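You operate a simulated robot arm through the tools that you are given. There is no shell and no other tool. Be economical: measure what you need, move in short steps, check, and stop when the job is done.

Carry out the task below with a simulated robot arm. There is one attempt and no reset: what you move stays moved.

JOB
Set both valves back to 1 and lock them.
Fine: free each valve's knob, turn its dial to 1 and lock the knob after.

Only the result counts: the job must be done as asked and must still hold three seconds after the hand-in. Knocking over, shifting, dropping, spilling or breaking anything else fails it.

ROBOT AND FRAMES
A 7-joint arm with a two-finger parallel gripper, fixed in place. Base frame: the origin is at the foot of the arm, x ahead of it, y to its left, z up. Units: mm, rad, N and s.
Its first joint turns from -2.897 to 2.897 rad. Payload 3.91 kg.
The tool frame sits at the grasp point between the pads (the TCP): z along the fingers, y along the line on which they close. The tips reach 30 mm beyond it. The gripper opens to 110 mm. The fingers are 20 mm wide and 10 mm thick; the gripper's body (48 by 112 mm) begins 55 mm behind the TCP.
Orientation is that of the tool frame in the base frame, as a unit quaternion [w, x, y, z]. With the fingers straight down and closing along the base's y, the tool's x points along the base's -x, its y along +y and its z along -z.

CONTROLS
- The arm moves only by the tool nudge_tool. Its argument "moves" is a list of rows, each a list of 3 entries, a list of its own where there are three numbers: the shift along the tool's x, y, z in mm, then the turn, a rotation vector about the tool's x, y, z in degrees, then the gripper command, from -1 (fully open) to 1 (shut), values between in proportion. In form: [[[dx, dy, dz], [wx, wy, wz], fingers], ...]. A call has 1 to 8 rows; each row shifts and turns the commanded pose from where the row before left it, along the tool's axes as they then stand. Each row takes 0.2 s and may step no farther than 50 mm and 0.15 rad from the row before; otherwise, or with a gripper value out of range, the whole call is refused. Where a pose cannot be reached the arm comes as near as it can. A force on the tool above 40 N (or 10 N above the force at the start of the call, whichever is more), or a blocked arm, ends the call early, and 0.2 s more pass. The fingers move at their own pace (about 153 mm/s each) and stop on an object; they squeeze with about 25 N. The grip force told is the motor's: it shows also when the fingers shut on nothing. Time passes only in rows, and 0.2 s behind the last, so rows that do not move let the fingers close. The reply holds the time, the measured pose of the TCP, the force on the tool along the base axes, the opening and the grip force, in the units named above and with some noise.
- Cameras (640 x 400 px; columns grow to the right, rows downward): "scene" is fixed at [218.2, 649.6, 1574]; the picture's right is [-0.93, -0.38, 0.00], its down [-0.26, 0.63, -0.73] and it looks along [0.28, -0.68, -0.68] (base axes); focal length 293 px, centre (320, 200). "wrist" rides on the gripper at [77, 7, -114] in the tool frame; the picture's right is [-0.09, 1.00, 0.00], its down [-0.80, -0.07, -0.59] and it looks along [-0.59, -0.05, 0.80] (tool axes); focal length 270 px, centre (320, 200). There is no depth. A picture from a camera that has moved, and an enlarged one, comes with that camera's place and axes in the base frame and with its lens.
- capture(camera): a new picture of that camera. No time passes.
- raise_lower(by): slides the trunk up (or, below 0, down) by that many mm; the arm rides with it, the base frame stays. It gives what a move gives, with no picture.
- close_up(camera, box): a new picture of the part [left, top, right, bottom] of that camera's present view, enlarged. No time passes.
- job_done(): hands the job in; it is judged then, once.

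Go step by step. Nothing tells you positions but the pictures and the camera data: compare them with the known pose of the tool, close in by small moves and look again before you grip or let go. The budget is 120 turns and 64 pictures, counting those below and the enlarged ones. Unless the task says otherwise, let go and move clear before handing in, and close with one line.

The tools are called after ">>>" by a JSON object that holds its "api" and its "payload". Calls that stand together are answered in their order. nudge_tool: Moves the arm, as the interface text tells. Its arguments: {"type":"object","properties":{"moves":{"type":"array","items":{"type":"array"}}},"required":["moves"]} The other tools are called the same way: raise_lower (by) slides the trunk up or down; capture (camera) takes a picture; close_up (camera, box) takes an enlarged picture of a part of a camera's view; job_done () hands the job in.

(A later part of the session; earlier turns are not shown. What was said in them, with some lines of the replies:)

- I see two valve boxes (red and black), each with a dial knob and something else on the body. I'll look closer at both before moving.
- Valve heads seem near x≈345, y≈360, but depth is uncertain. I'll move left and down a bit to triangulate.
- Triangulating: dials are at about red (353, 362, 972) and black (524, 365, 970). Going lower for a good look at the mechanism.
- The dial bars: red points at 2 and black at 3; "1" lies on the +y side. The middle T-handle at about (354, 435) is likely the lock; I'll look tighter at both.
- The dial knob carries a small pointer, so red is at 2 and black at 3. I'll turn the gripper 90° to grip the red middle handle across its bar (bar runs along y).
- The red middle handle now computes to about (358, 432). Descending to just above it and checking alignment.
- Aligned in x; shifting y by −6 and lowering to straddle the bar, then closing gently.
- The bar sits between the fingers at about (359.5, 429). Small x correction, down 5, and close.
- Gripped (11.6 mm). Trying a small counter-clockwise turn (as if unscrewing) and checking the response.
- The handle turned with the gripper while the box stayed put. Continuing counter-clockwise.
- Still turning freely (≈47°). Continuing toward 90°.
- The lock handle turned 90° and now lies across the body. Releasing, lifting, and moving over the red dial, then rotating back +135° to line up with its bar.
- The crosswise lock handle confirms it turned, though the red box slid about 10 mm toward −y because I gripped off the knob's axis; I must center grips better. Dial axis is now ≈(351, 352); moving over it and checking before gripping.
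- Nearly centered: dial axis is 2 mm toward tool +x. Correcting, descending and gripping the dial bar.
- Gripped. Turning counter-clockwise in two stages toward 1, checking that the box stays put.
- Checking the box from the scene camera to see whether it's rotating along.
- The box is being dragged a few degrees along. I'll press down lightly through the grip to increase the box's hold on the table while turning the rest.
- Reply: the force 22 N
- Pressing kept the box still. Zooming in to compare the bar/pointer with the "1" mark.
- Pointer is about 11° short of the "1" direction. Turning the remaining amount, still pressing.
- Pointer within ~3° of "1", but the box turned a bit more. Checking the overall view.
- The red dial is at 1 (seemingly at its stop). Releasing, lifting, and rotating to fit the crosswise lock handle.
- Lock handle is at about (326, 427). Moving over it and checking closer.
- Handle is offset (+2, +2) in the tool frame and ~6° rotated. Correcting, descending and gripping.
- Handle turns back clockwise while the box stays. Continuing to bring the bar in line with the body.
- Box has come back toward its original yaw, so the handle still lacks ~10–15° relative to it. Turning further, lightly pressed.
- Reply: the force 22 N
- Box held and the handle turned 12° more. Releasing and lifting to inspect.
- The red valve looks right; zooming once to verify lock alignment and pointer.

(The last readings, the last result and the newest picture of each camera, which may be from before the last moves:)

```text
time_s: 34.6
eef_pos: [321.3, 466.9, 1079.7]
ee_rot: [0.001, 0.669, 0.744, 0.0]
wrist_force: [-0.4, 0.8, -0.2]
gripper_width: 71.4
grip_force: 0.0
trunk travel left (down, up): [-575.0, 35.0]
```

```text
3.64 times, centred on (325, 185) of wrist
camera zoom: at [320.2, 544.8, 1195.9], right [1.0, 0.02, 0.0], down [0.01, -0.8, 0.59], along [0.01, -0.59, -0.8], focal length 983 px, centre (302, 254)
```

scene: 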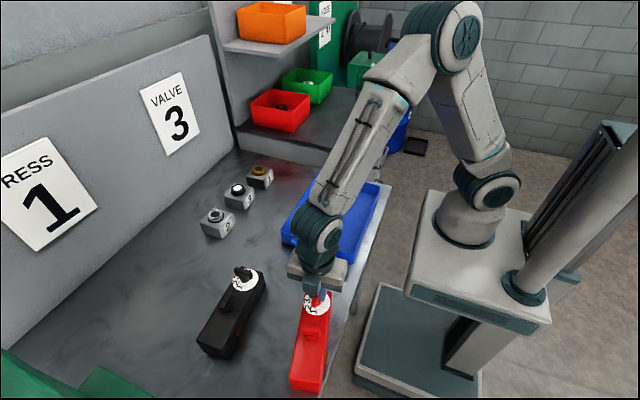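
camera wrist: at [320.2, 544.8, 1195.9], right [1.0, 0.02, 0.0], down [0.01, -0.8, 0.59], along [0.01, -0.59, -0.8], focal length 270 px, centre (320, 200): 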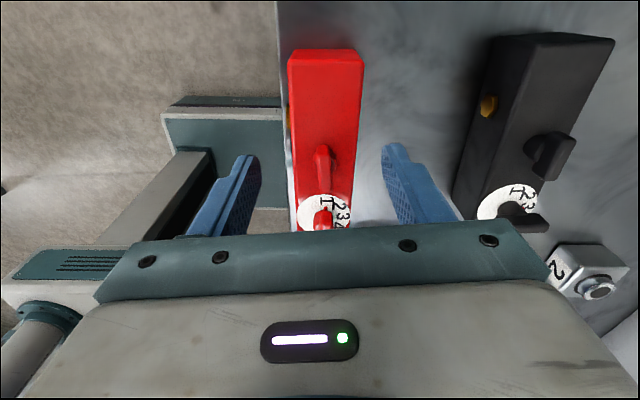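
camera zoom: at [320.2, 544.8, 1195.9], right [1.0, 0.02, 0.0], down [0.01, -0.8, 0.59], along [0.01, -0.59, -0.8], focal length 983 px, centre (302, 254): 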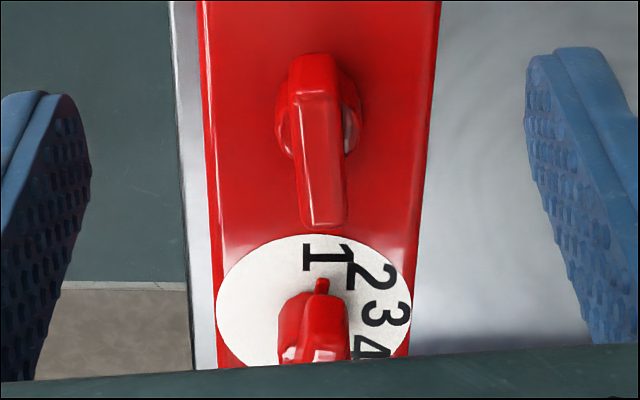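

Pointer is on 1; the lock bar is ~5° short of in-line. I'll regrip it and turn it the last bit.

>>> {"api": "nudge_tool", "payload": {"moves": [[[-40, 0, 0], [0, 0, 0], -0.3], [[0, 0, 35], [0, 0, 0], -0.3], [[0, 0, 35], [0, 0, 0], -0.3], [[0, 0, 0], [0, 0, 0], 0.4], [[0, 0, 0], [0, 0, 0], 1], [[0, 0, 2], [0, 0, 0], 1], [[0, 0, 1], [0, 0, 4], 1], [[0, 0, 0], [0, 0, 4], 1]]}}

>>> {"api": "nudge_tool", "payload": {"moves": [[[0, 0, 0], [0, 0, 2], 1], [[0, 0, -3], [0, 0, 0], 0.6], [[0, 0, 0], [0, 0, 0], -0.3], [[0, 0, -35], [0, 0, 0], -0.3], [[0, 0, -35], [0, 0, 0], -0.3], [[40, 0, 0], [0, 0, 0], -0.3], [[0, 0, 0], [0, 0, 0], -0.3]]}}

>>> {"api": "close_up", "payload": {"camera": "wrist", "box": [260, 30, 420, 240]}}

```text
time_s: 36.4
eef_pos: [325.6, 427.1, 1007.9]
ee_rot: [0.0, 0.719, 0.695, 0.003]
wrist_force: [2.8, 0.8, 18.2]
gripper_width: 12.2
grip_force: 24.8
trunk travel left (down, up): [-575.0, 35.0]
```

```text
time_s: 38.0
eef_pos: [328.0, 468.4, 1080.6]
ee_rot: [0.0, 0.731, 0.682, 0.001]
wrist_force: [-0.3, -0.3, -0.5]
gripper_width: 71.2
grip_force: 0.0
trunk travel left (down, up): [-575.0, 35.0]
```

```text
1.90 times, centred on (340, 135) of wrist
camera zoom: at [340.8, 543.9, 1196.9], right [0.99, -0.16, 0.0], down [-0.13, -0.79, 0.59], along [-0.09, -0.59, -0.8], focal length 515 px, centre (282, 324)
```

zoom: 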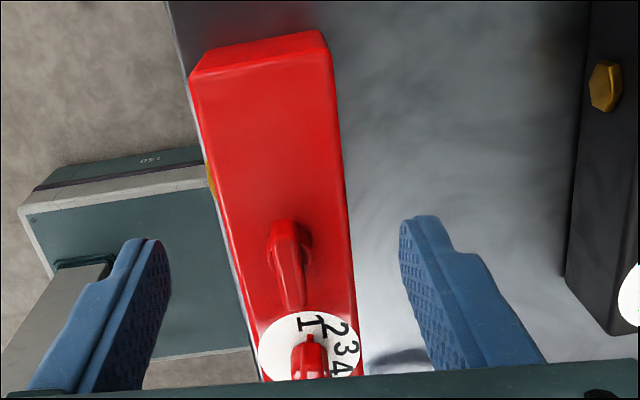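

Red valve: dial on 1, lock in line and at its stop. Now moving over the black lock handle, estimated at (517, 441) with the box yawed about 7°.

>>> {"api": "nudge_tool", "payload": {"moves": [[[0, 0, 0], [0, 0, -5.5], -0.3], [[0, 0, 0], [0, 0, -5.5], -0.3], [[-12.5, 46, 0], [0, 0, 0], -0.3], [[-12.5, 46, 0], [0, 0, 0], -0.3], [[-12.5, 46, 0], [0, 0, 0], -0.3], [[-12.5, 46, 0], [0, 0, 0], -0.3], [[0, 0, 0], [0, 0, 0], -0.3]]}}

>>> {"api": "capture", "payload": {"camera": "wrist"}}

```text
time_s: 39.6
eef_pos: [516.1, 439.8, 1078.4]
ee_rot: [0.001, 0.662, 0.75, 0.0]
wrist_force: [0.5, -0.2, -0.9]
gripper_width: 71.6
grip_force: 0.1
trunk travel left (down, up): [-575.0, 35.0]
```

```text
20 pictures are left
camera wrist: at [513.5, 516.1, 1194.4], right [1.0, 0.04, 0.0], down [0.03, -0.8, 0.59], along [0.02, -0.59, -0.8], focal length 270 px, centre (320, 200)
```

wrist: 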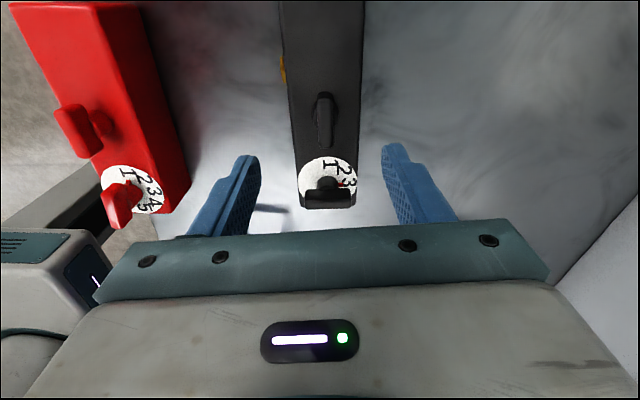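

Black handle is offset about (+7, +4) in the tool frame. Correcting and descending for a closer check.

>>> {"api": "nudge_tool", "payload": {"moves": [[[7, 4, 20], [0, 0, 0], -0.3], [[0, 0, 20], [0, 0, 0], -0.3], [[0, 0, 0], [0, 0, 0], -0.3]]}}

>>> {"api": "close_up", "payload": {"camera": "wrist", "box": [220, 80, 420, 205]}}

```text
time_s: 40.4
eef_pos: [520.1, 446.6, 1040.7]
ee_rot: [0.0, 0.662, 0.749, 0.001]
wrist_force: [-1.0, 0.6, -0.1]
gripper_width: 71.5
grip_force: 0.0
trunk travel left (down, up): [-575.0, 35.0]
```

```text
3.20 times, centred on (320, 142) of wrist
camera zoom: at [517.1, 524.0, 1155.9], right [1.0, 0.04, 0.0], down [0.03, -0.8, 0.59], along [0.02, -0.59, -0.8], focal length 865 px, centre (320, 384)
```

zoom: 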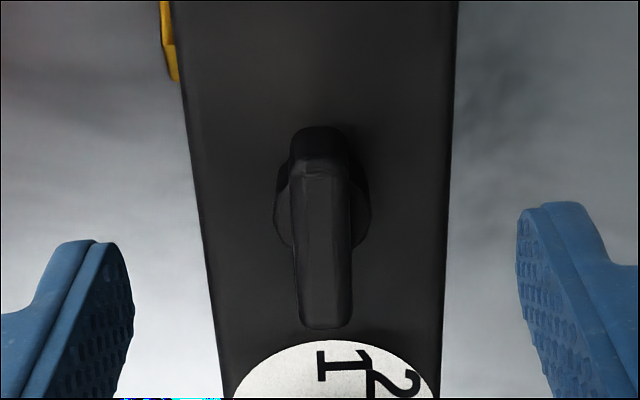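

Well centered (≈+0.3, +1.3). Descending, gripping, and starting the counter-clockwise unlock with light downward pressure.

>>> {"api": "nudge_tool", "payload": {"moves": [[[0.3, 1.3, 16], [0, 0, 0], -0.3], [[0, 0, 15], [0, 0, 0], -0.3], [[0, 0, 0], [0, 0, 0], 0.4], [[0, 0, 0], [0, 0, 0], 1], [[0, 0, 0], [0, 0, 0], 1], [[0, 0, 2], [0, 0, 0], 1]]}}

>>> {"api": "nudge_tool", "payload": {"moves": [[[0, 0, 0], [0, 0, -6], 1], [[0, 0, 0], [0, 0, -6], 1], [[0, 0, 0], [0, 0, -6], 1], [[0, 0, 0], [0, 0, -6], 1], [[0, 0, 0], [0, 0, 0], 1]]}}

>>> {"api": "capture", "payload": {"camera": "scene"}}

```text
time_s: 41.8
eef_pos: [520.0, 448.4, 1009.1]
ee_rot: [0.0, 0.661, 0.75, 0.001]
wrist_force: [-2.5, -2.0, 7.1]
gripper_width: 11.8
grip_force: 25.2
trunk travel left (down, up): [-575.0, 35.0]
```

```text
time_s: 43.0
eef_pos: [519.8, 447.9, 1008.2]
ee_rot: [0.001, 0.491, 0.871, 0.001]
wrist_force: [-7.3, -5.0, 8.6]
gripper_width: 11.8
grip_force: 24.7
trunk travel left (down, up): [-575.0, 35.0]
```

```text
18 pictures are left
```

scene: 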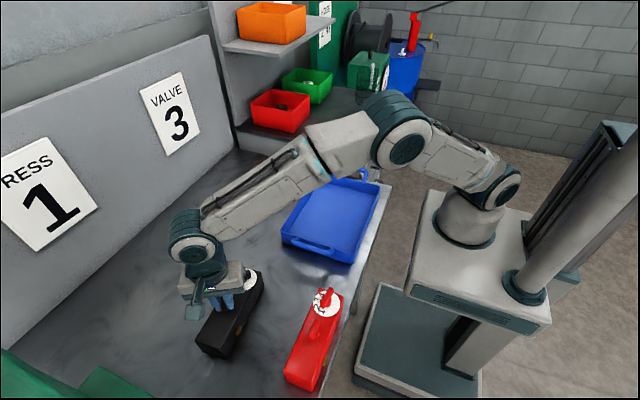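

Black box is holding still. Continuing the unlock turn to ~90°.

>>> {"api": "nudge_tool", "payload": {"moves": [[[0, 0, 0.5], [0, 0, -8], 1], [[0, 0, 0], [0, 0, -8], 1], [[0, 0, 0], [0, 0, -8], 1], [[0, 0, 0], [0, 0, -8], 1], [[0, 0, 0.5], [0, 0, -8], 1], [[0, 0, 0], [0, 0, -8], 1], [[0, 0, 0], [0, 0, -8], 1], [[0, 0, 0], [0, 0, -8], 1]]}}

>>> {"api": "nudge_tool", "payload": {"moves": [[[0, 0, 0], [0, 0, -3], 1], [[0, 0, -3], [0, 0, 0], 0.6], [[0, 0, 0], [0, 0, 0], -0.3], [[0, 0, -35], [0, 0, 0], -0.3], [[0, 0, -35], [0, 0, 0], -0.3], [[0, -38, 0], [0, 0, 0], -0.3], [[0, -38, 0], [0, 0, 0], -0.3], [[0, 0, 0], [0, 0, 0], -0.3]]}}

>>> {"api": "capture", "payload": {"camera": "wrist"}}

```text
time_s: 44.8
eef_pos: [520.5, 446.6, 1006.4]
ee_rot: [0.001, -0.045, 0.999, 0.0]
wrist_force: [-0.1, -8.6, 15.2]
gripper_width: 11.8
grip_force: 25.2
trunk travel left (down, up): [-575.0, 35.0]
```

```text
time_s: 46.6
eef_pos: [531.6, 377.0, 1077.2]
ee_rot: [0.0, -0.07, 0.998, 0.0]
wrist_force: [0.3, -0.2, 0.6]
gripper_width: 71.4
grip_force: 0.1
trunk travel left (down, up): [-575.0, 35.0]
```

```text
17 pictures are left
camera wrist: at [454.6, 371.2, 1194.2], right [-0.05, 1.0, 0.0], down [0.8, 0.04, 0.59], along [0.59, 0.03, -0.8], focal length 270 px, centre (320, 200)
```

wrist: 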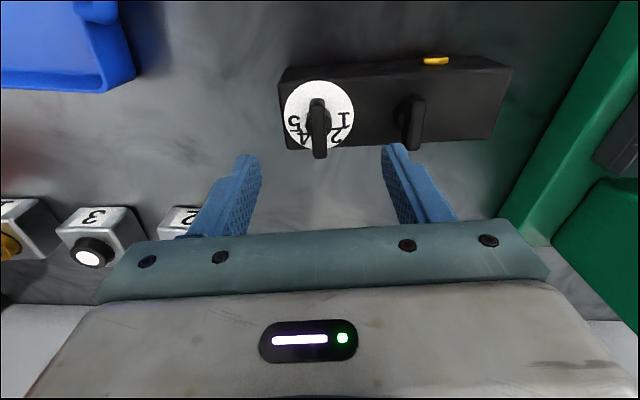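

Lock is crosswise now and the dial is nearly centered below the gripper. Descending for a last alignment check.

>>> {"api": "nudge_tool", "payload": {"moves": [[[0.5, 0, 18], [0, 0, 0], -0.3], [[0, 0, 19], [0, 0, 0], -0.3], [[0, 0, 0], [0, 0, 0], -0.3]]}}

>>> {"api": "close_up", "payload": {"camera": "wrist", "box": [220, 80, 420, 205]}}

```text
time_s: 47.4
eef_pos: [529.8, 374.8, 1041.4]
ee_rot: [0.0, -0.07, 0.998, 0.0]
wrist_force: [0.2, 0.3, -0.5]
gripper_width: 71.5
grip_force: 0.0
trunk travel left (down, up): [-575.0, 35.0]
```

```text
3.20 times, centred on (320, 142) of wrist
camera zoom: at [453.3, 370.3, 1156.3], right [-0.05, 1.0, 0.0], down [0.8, 0.04, 0.59], along [0.59, 0.03, -0.8], focal length 865 px, centre (320, 384)
```

zoom: 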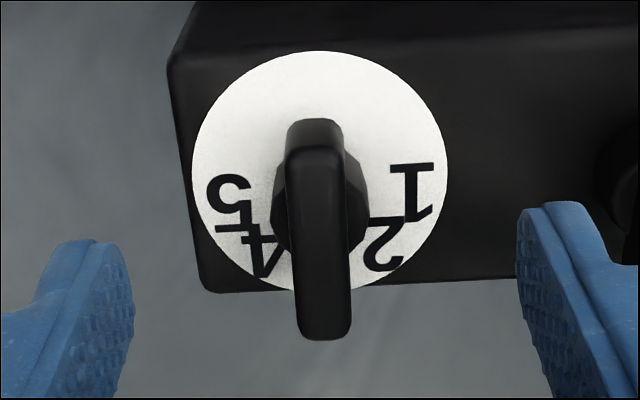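

Centered; the marks are spaced ~36° apart, so 3→1 needs about 72° counter-clockwise. Gripping and turning with light pressure.

>>> {"api": "nudge_tool", "payload": {"moves": [[[0.4, 0.5, 16], [0, 0, 0], -0.3], [[0, 0, 16], [0, 0, 0], -0.3], [[0, 0, 0], [0, 0, 0], 0.4], [[0, 0, 0], [0, 0, 0], 1], [[0, 0, 0], [0, 0, 0], 1], [[0, 0, 2], [0, 0, 0], 1], [[0, 0, 0], [0, 0, -6], 1], [[0, 0, 0], [0, 0, -6], 1]]}}

>>> {"api": "nudge_tool", "payload": {"moves": [[[0, 0, 0.5], [0, 0, -7], 1], [[0, 0, 0], [0, 0, -7], 1], [[0, 0, 0], [0, 0, -7], 1], [[0, 0, 0.5], [0, 0, -7], 1], [[0, 0, 0], [0, 0, -7], 1], [[0, 0, 0], [0, 0, -7], 1], [[0, 0, 0], [0, 0, -7], 1], [[0, 0, 0], [0, 0, -6], 1]]}}

>>> {"api": "close_up", "payload": {"camera": "scene", "box": [190, 250, 280, 360]}}

```text
time_s: 49.2
eef_pos: [529.7, 372.7, 1008.6]
ee_rot: [0.0, -0.175, 0.985, 0.0]
wrist_force: [-1.3, -3.9, 9.1]
gripper_width: 11.5
grip_force: 25.2
trunk travel left (down, up): [-575.0, 35.0]
```

```text
time_s: 51.0
eef_pos: [529.9, 373.7, 1009.9]
ee_rot: [0.0, -0.61, 0.793, 0.0]
wrist_force: [7.4, -0.5, 20.1]
gripper_width: 12.0
grip_force: 25.1
trunk travel left (down, up): [-575.0, 35.0]
```

```text
3.64 times, centred on (235, 305) of scene
camera zoom: at [218.2, 649.6, 1574.0], right [-0.93, -0.38, 0.0], down [-0.26, 0.63, -0.73], along [0.28, -0.68, -0.68], focal length 1065 px, centre (629, -182)
```

zoom: 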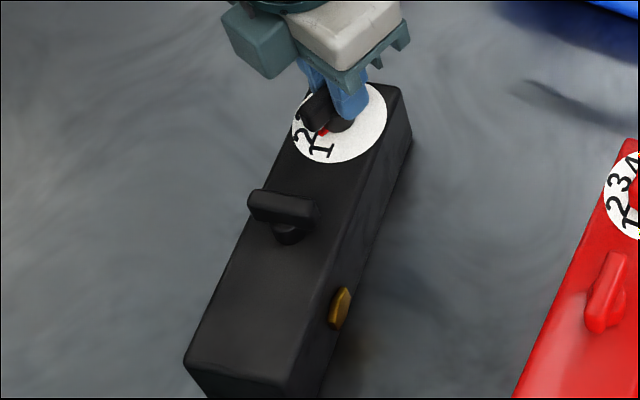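

Box held still. Zooming on the pointer versus "1".

>>> {"api": "close_up", "payload": {"camera": "scene", "box": [225, 260, 265, 300]}}

```text
10.00 times, centred on (245, 280) of scene
camera zoom: at [218.2, 649.6, 1574.0], right [-0.93, -0.38, 0.0], down [-0.26, 0.63, -0.73], along [0.28, -0.68, -0.68], focal length 2928 px, centre (1070, -600)
```

zoom: 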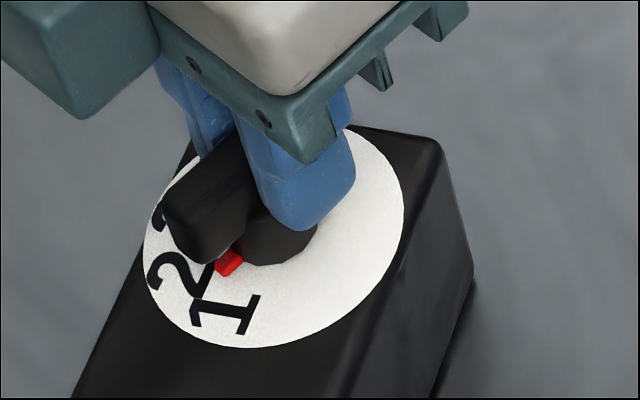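

Pointer is still ~23° short of "1". Turning further.

>>> {"api": "nudge_tool", "payload": {"moves": [[[0, 0, 0], [0, 0, -6], 1], [[0, 0, 0], [0, 0, -6], 1], [[0, 0, 0], [0, 0, -5], 1], [[0, 0, 0], [0, 0, -4], 1], [[0, 0, 0], [0, 0, 0], 1]]}}

>>> {"api": "close_up", "payload": {"camera": "scene", "box": [225, 260, 265, 300]}}

```text
time_s: 52.2
eef_pos: [528.9, 374.4, 1007.8]
ee_rot: [0.0, 0.744, -0.668, 0.0]
wrist_force: [0.2, 2.4, 17.0]
gripper_width: 11.7
grip_force: 24.2
trunk travel left (down, up): [-575.0, 35.0]
```

```text
10.00 times, centred on (245, 280) of scene
camera zoom: at [218.2, 649.6, 1574.0], right [-0.93, -0.38, 0.0], down [-0.26, 0.63, -0.73], along [0.28, -0.68, -0.68], focal length 2928 px, centre (1070, -600)
```

zoom: 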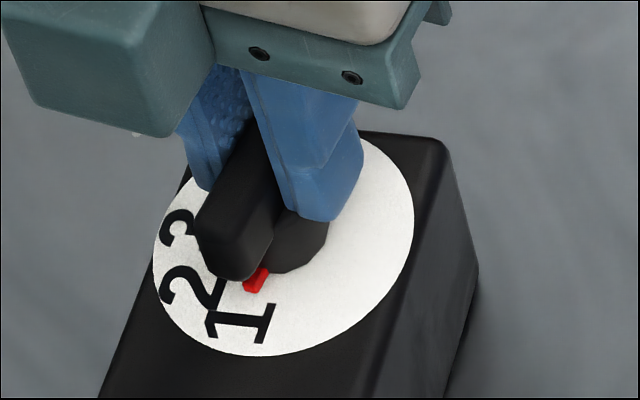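

About 9° remaining; turning the last bit.

>>> {"api": "nudge_tool", "payload": {"moves": [[[0, 0, 0], [0, 0, -4], 1], [[0, 0, 0], [0, 0, -4], 1], [[0, 0, 0], [0, 0, 0], 1]]}}

>>> {"api": "close_up", "payload": {"camera": "scene", "box": [225, 260, 265, 300]}}

```text
time_s: 53.0
eef_pos: [530.3, 372.1, 1007.5]
ee_rot: [0.0, 0.788, -0.616, 0.0]
wrist_force: [-1.2, -1.8, 7.7]
gripper_width: 11.7
grip_force: 25.3
trunk travel left (down, up): [-575.0, 35.0]
```

```text
10.00 times, centred on (245, 280) of scene
camera zoom: at [218.2, 649.6, 1574.0], right [-0.93, -0.38, 0.0], down [-0.26, 0.63, -0.73], along [0.28, -0.68, -0.68], focal length 2928 px, centre (1070, -600)
```

zoom: 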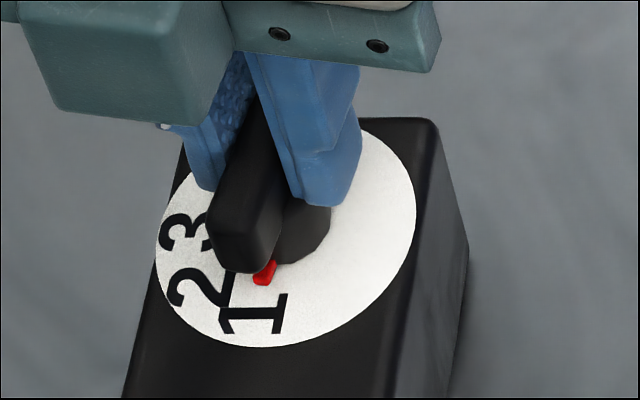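

The box began turning with the knob, indicating the dial is at its 1 stop (same picture as the red one). Releasing, lifting and rotating back to handle the lock.

>>> {"api": "nudge_tool", "payload": {"moves": [[[0, 0, -3], [0, 0, 0], 0.6], [[0, 0, 0], [0, 0, 0], -0.3], [[0, 0, -35], [0, 0, 0], -0.3], [[0, 0, -35], [0, 0, 0], -0.3], [[0, 0, 0], [0, 0, 8.5], -0.3], [[0, 0, 0], [0, 0, 8.5], -0.3], [[0, 0, 0], [0, 0, 8.5], -0.3], [[0, 0, 0], [0, 0, 8.5], -0.3]]}}

>>> {"api": "nudge_tool", "payload": {"moves": [[[0, 0, 0], [0, 0, 8.5], -0.3], [[0, 0, 0], [0, 0, 8.5], -0.3], [[0, 0, 0], [0, 0, 8.5], -0.3], [[0, 0, 0], [0, 0, 8.5], -0.3], [[0, 0, 0], [0, 0, 8.5], -0.3], [[0, 0, 0], [0, 0, 8.5], -0.3], [[0, 0, 0], [0, 0, 4], -0.3], [[0, 36, 0], [0, 0, 0], -0.3]]}}

>>> {"api": "nudge_tool", "payload": {"moves": [[[0, 0, 0], [0, 0, 0], -0.3]]}}

>>> {"api": "close_up", "payload": {"camera": "wrist", "box": [220, 60, 460, 210]}}

```text
time_s: 54.8
eef_pos: [531.4, 373.1, 1080.3]
ee_rot: [-0.001, -0.573, 0.82, 0.0]
wrist_force: [-0.1, -0.1, 0.5]
gripper_width: 71.6
grip_force: 0.1
trunk travel left (down, up): [-575.0, 35.0]
```

```text
time_s: 56.6
eef_pos: [521.7, 411.2, 1077.9]
ee_rot: [-0.001, -0.131, 0.991, -0.001]
wrist_force: [-0.7, -1.1, 0.0]
gripper_width: 71.4
grip_force: 0.1
trunk travel left (down, up): [-575.0, 35.0]
```

```text
time_s: 57.0
eef_pos: [520.9, 408.7, 1078.6]
ee_rot: [0.0, -0.131, 0.991, 0.0]
wrist_force: [0.2, -0.6, -0.6]
gripper_width: 71.7
grip_force: 0.1
trunk travel left (down, up): [-575.0, 35.0]
```

```text
2.67 times, centred on (340, 135) of wrist
camera zoom: at [445.4, 394.6, 1195.7], right [-0.17, 0.98, 0.0], down [0.79, 0.14, 0.59], along [0.59, 0.1, -0.8], focal length 721 px, centre (267, 373)
```

zoom: 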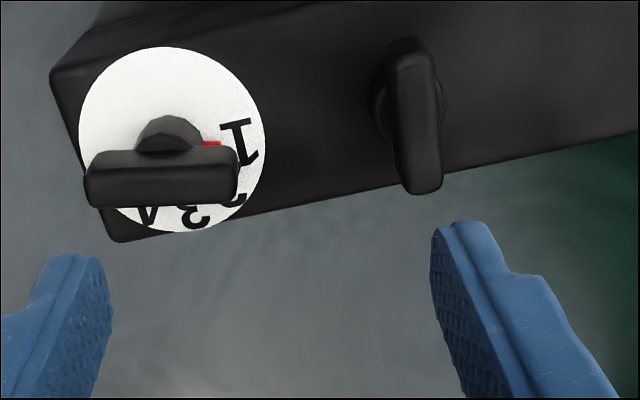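

Pointer sits right on "1" for black. Now moving over its lock handle and aligning (−7°).

>>> {"api": "nudge_tool", "payload": {"moves": [[[13.5, 43, 0], [0, 0, 0], -0.3], [[0, 0, 20], [0, 0, -6.5], -0.3], [[0, 0, 18], [0, 0, 0], -0.3], [[0, 0, 0], [0, 0, 0], -0.3]]}}

>>> {"api": "close_up", "payload": {"camera": "wrist", "box": [220, 80, 420, 205]}}

```text
time_s: 58.0
eef_pos: [496.1, 447.2, 1041.0]
ee_rot: [0.0, -0.188, 0.982, 0.0]
wrist_force: [0.4, 0.0, 1.1]
gripper_width: 71.6
grip_force: 0.1
trunk travel left (down, up): [-575.0, 35.0]
```

```text
3.20 times, centred on (320, 142) of wrist
camera zoom: at [421.9, 425.3, 1157.3], right [-0.28, 0.96, 0.0], down [0.77, 0.23, 0.59], along [0.57, 0.17, -0.8], focal length 865 px, centre (320, 384)
```

zoom: 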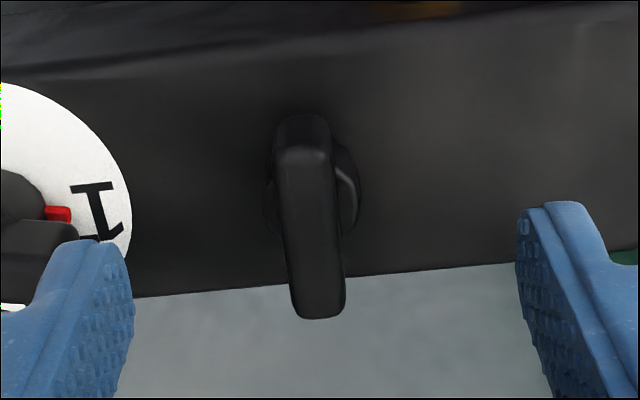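

Small correction, then descending, gripping and turning the lock clockwise with light pressure.

>>> {"api": "nudge_tool", "payload": {"moves": [[[1.7, -1.3, 16], [0, 0, -2.5], -0.3], [[0, 0, 16], [0, 0, 0], -0.3], [[0, 0, 0], [0, 0, 0], 0.4], [[0, 0, 0], [0, 0, 0], 1], [[0, 0, 0], [0, 0, 0], 1], [[0, 0, 2], [0, 0, 0], 1], [[0, 0, 0], [0, 0, 7], 1], [[0, 0, 0], [0, 0, 7], 1]]}}

>>> {"api": "nudge_tool", "payload": {"moves": [[[0, 0, 0.5], [0, 0, 7], 1], [[0, 0, 0], [0, 0, 7], 1], [[0, 0, 0], [0, 0, 7], 1], [[0, 0, 0.5], [0, 0, 7], 1], [[0, 0, 0], [0, 0, 7], 1], [[0, 0, 0], [0, 0, 7], 1], [[0, 0, 0], [0, 0, 7], 1], [[0, 0, 0], [0, 0, 7], 1]]}}

>>> {"api": "nudge_tool", "payload": {"moves": [[[0, 0, 0], [0, 0, 7], 1], [[0, 0, 0], [0, 0, 7], 1], [[0, 0, 0], [0, 0, 4], 1], [[0, 0, 0], [0, 0, 0], 1]]}}

>>> {"api": "capture", "payload": {"camera": "wrist"}}

```text
time_s: 59.8
eef_pos: [493.9, 446.0, 1008.8]
ee_rot: [0.001, -0.088, 0.996, 0.002]
wrist_force: [0.6, 4.0, 13.8]
gripper_width: 11.9
grip_force: 24.9
trunk travel left (down, up): [-575.0, 35.0]
```

```text
time_s: 61.6
eef_pos: [495.2, 445.4, 1008.2]
ee_rot: [0.001, 0.392, 0.92, 0.001]
wrist_force: [3.1, 8.1, 14.5]
gripper_width: 12.0
grip_force: 25.4
trunk travel left (down, up): [-575.0, 35.0]
```

```text
time_s: 62.6
eef_pos: [497.0, 445.3, 1007.9]
ee_rot: [-0.001, 0.531, 0.847, 0.0]
wrist_force: [5.6, 5.4, 14.4]
gripper_width: 11.6
grip_force: 25.0
trunk travel left (down, up): [-575.0, 35.0]
```

```text
9 pictures are left
camera wrist: at [468.4, 516.7, 1123.7], right [0.93, 0.36, 0.0], down [0.29, -0.75, 0.59], along [0.21, -0.56, -0.8], focal length 270 px, centre (320, 200)
```

wrist: 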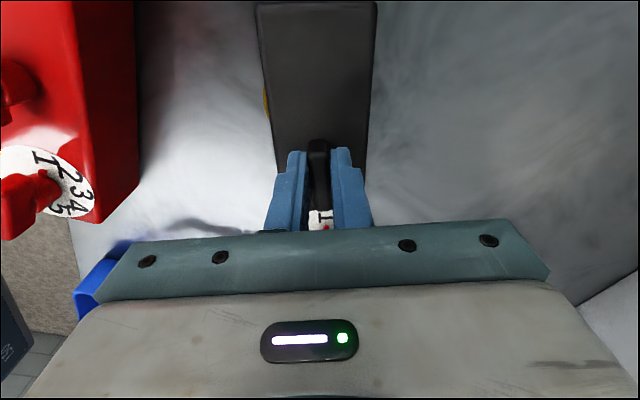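

Handle is in line with the body now. Turning ~4° more to seat it at the stop, then releasing and inspecting.

>>> {"api": "nudge_tool", "payload": {"moves": [[[0, 0, 0], [0, 0, 4], 1], [[0, 0, 0], [0, 0, 0], 1], [[0, 0, -3], [0, 0, 0], 0.6], [[0, 0, 0], [0, 0, 0], -0.3], [[0, 0, -35], [0, 0, 0], -0.3], [[0, 0, -35], [0, 0, 0], -0.3], [[40, 0, 0], [0, 0, 0], -0.3], [[0, 0, 0], [0, 0, 0], -0.3]]}}

>>> {"api": "close_up", "payload": {"camera": "wrist", "box": [240, 30, 400, 240]}}

```text
time_s: 64.4
eef_pos: [483.9, 482.2, 1079.5]
ee_rot: [0.001, 0.56, 0.829, 0.0]
wrist_force: [-0.4, 0.5, 0.0]
gripper_width: 71.1
grip_force: 0.0
trunk travel left (down, up): [-575.0, 35.0]
```

```text
1.90 times, centred on (320, 135) of wrist
camera zoom: at [460.1, 555.0, 1195.6], right [0.96, 0.29, 0.0], down [0.23, -0.77, 0.59], along [0.17, -0.57, -0.8], focal length 515 px, centre (320, 324)
```

zoom: 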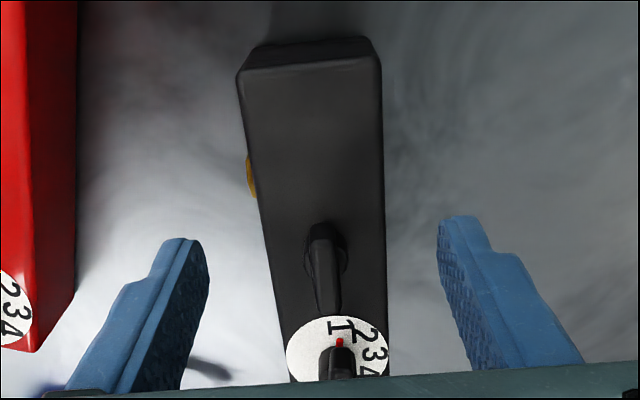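

Black valve: pointer on 1, lock bar in line. Moving the arm up and clear for a final check of both.

>>> {"api": "nudge_tool", "payload": {"moves": [[[0, 0, -45], [0, 0, 0], -0.3], [[0, 0, -45], [0, 0, 0], -0.3], [[0, 45, -40], [0, 0, 0], -0.3], [[0, 45, -40], [0, 0, 0], -0.3], [[0, 45, 0], [0, 0, 0], -0.3], [[0, 0, 0], [0, 0, 0], -0.3]]}}

>>> {"api": "close_up", "payload": {"camera": "scene", "box": [190, 240, 360, 400]}}

```text
refused: row 3 steps farther than a row can; nothing moved
```

```text
2.50 times, centred on (275, 320) of scene
camera zoom: at [218.2, 649.6, 1574.0], right [-0.93, -0.38, 0.0], down [-0.26, 0.63, -0.73], along [0.28, -0.68, -0.68], focal length 732 px, centre (432, -100)
```

zoom: 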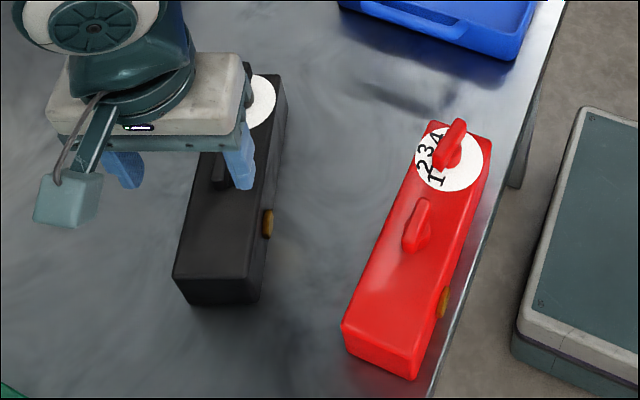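

That call was refused for step size; repeating with shorter steps straight up.

>>> {"api": "nudge_tool", "payload": {"moves": [[[0, 0, -45], [0, 0, 0], -0.3], [[0, 0, -45], [0, 0, 0], -0.3], [[0, 0, -45], [0, 0, 0], -0.3], [[0, 0, -45], [0, 0, 0], -0.3], [[0, 0, 0], [0, 0, 0], -0.3]]}}

>>> {"api": "close_up", "payload": {"camera": "scene", "box": [285, 280, 345, 345]}}

>>> {"api": "capture", "payload": {"camera": "scene"}}

```text
time_s: 65.6
eef_pos: [480.4, 481.9, 1259.1]
ee_rot: [0.0, 0.559, 0.829, 0.0]
wrist_force: [0.2, -0.3, -0.5]
gripper_width: 71.4
grip_force: 0.0
trunk travel left (down, up): [-575.0, 35.0]
```

```text
6.15 times, centred on (315, 312) of scene
camera zoom: at [218.2, 649.6, 1574.0], right [-0.93, -0.38, 0.0], down [-0.26, 0.63, -0.73], along [0.28, -0.68, -0.68], focal length 1802 px, centre (351, -492)
```

zoom: 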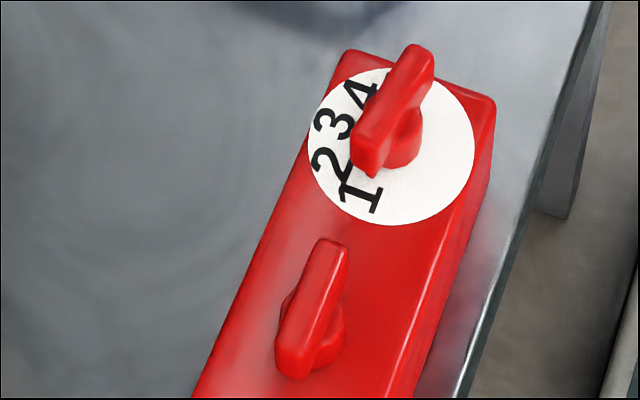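

```text
5 pictures are left
```

scene: 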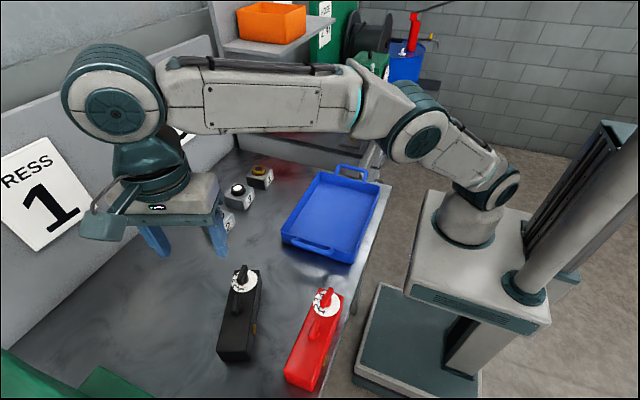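

Both dials read 1. One last zoom on the black valve to confirm its final state.

>>> {"api": "close_up", "payload": {"camera": "scene", "box": [210, 255, 275, 325]}}

```text
5.71 times, centred on (242, 290) of scene
camera zoom: at [218.2, 649.6, 1574.0], right [-0.93, -0.38, 0.0], down [-0.26, 0.63, -0.73], along [0.28, -0.68, -0.68], focal length 1673 px, centre (763, -314)
```

zoom: 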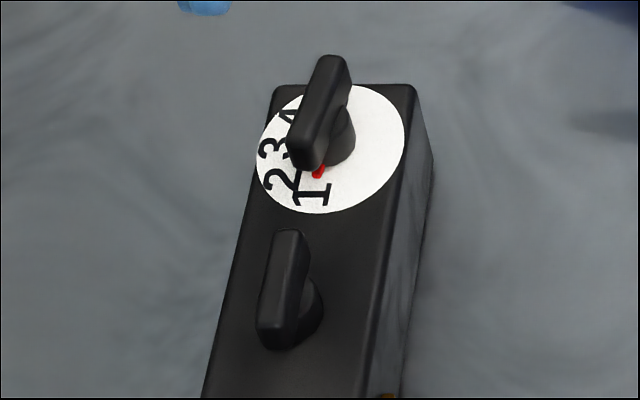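

Both pointers are on 1, both lock bars are back in line with their bodies, and the arm is clear; handing in.

>>> {"api": "job_done", "payload": {}}

```text
The job is handed in.
```

I set both valves to 1 and turned both lock handles back in line with their bodies. Both valve boxes slid and turned a little on the table while I worked the knobs.
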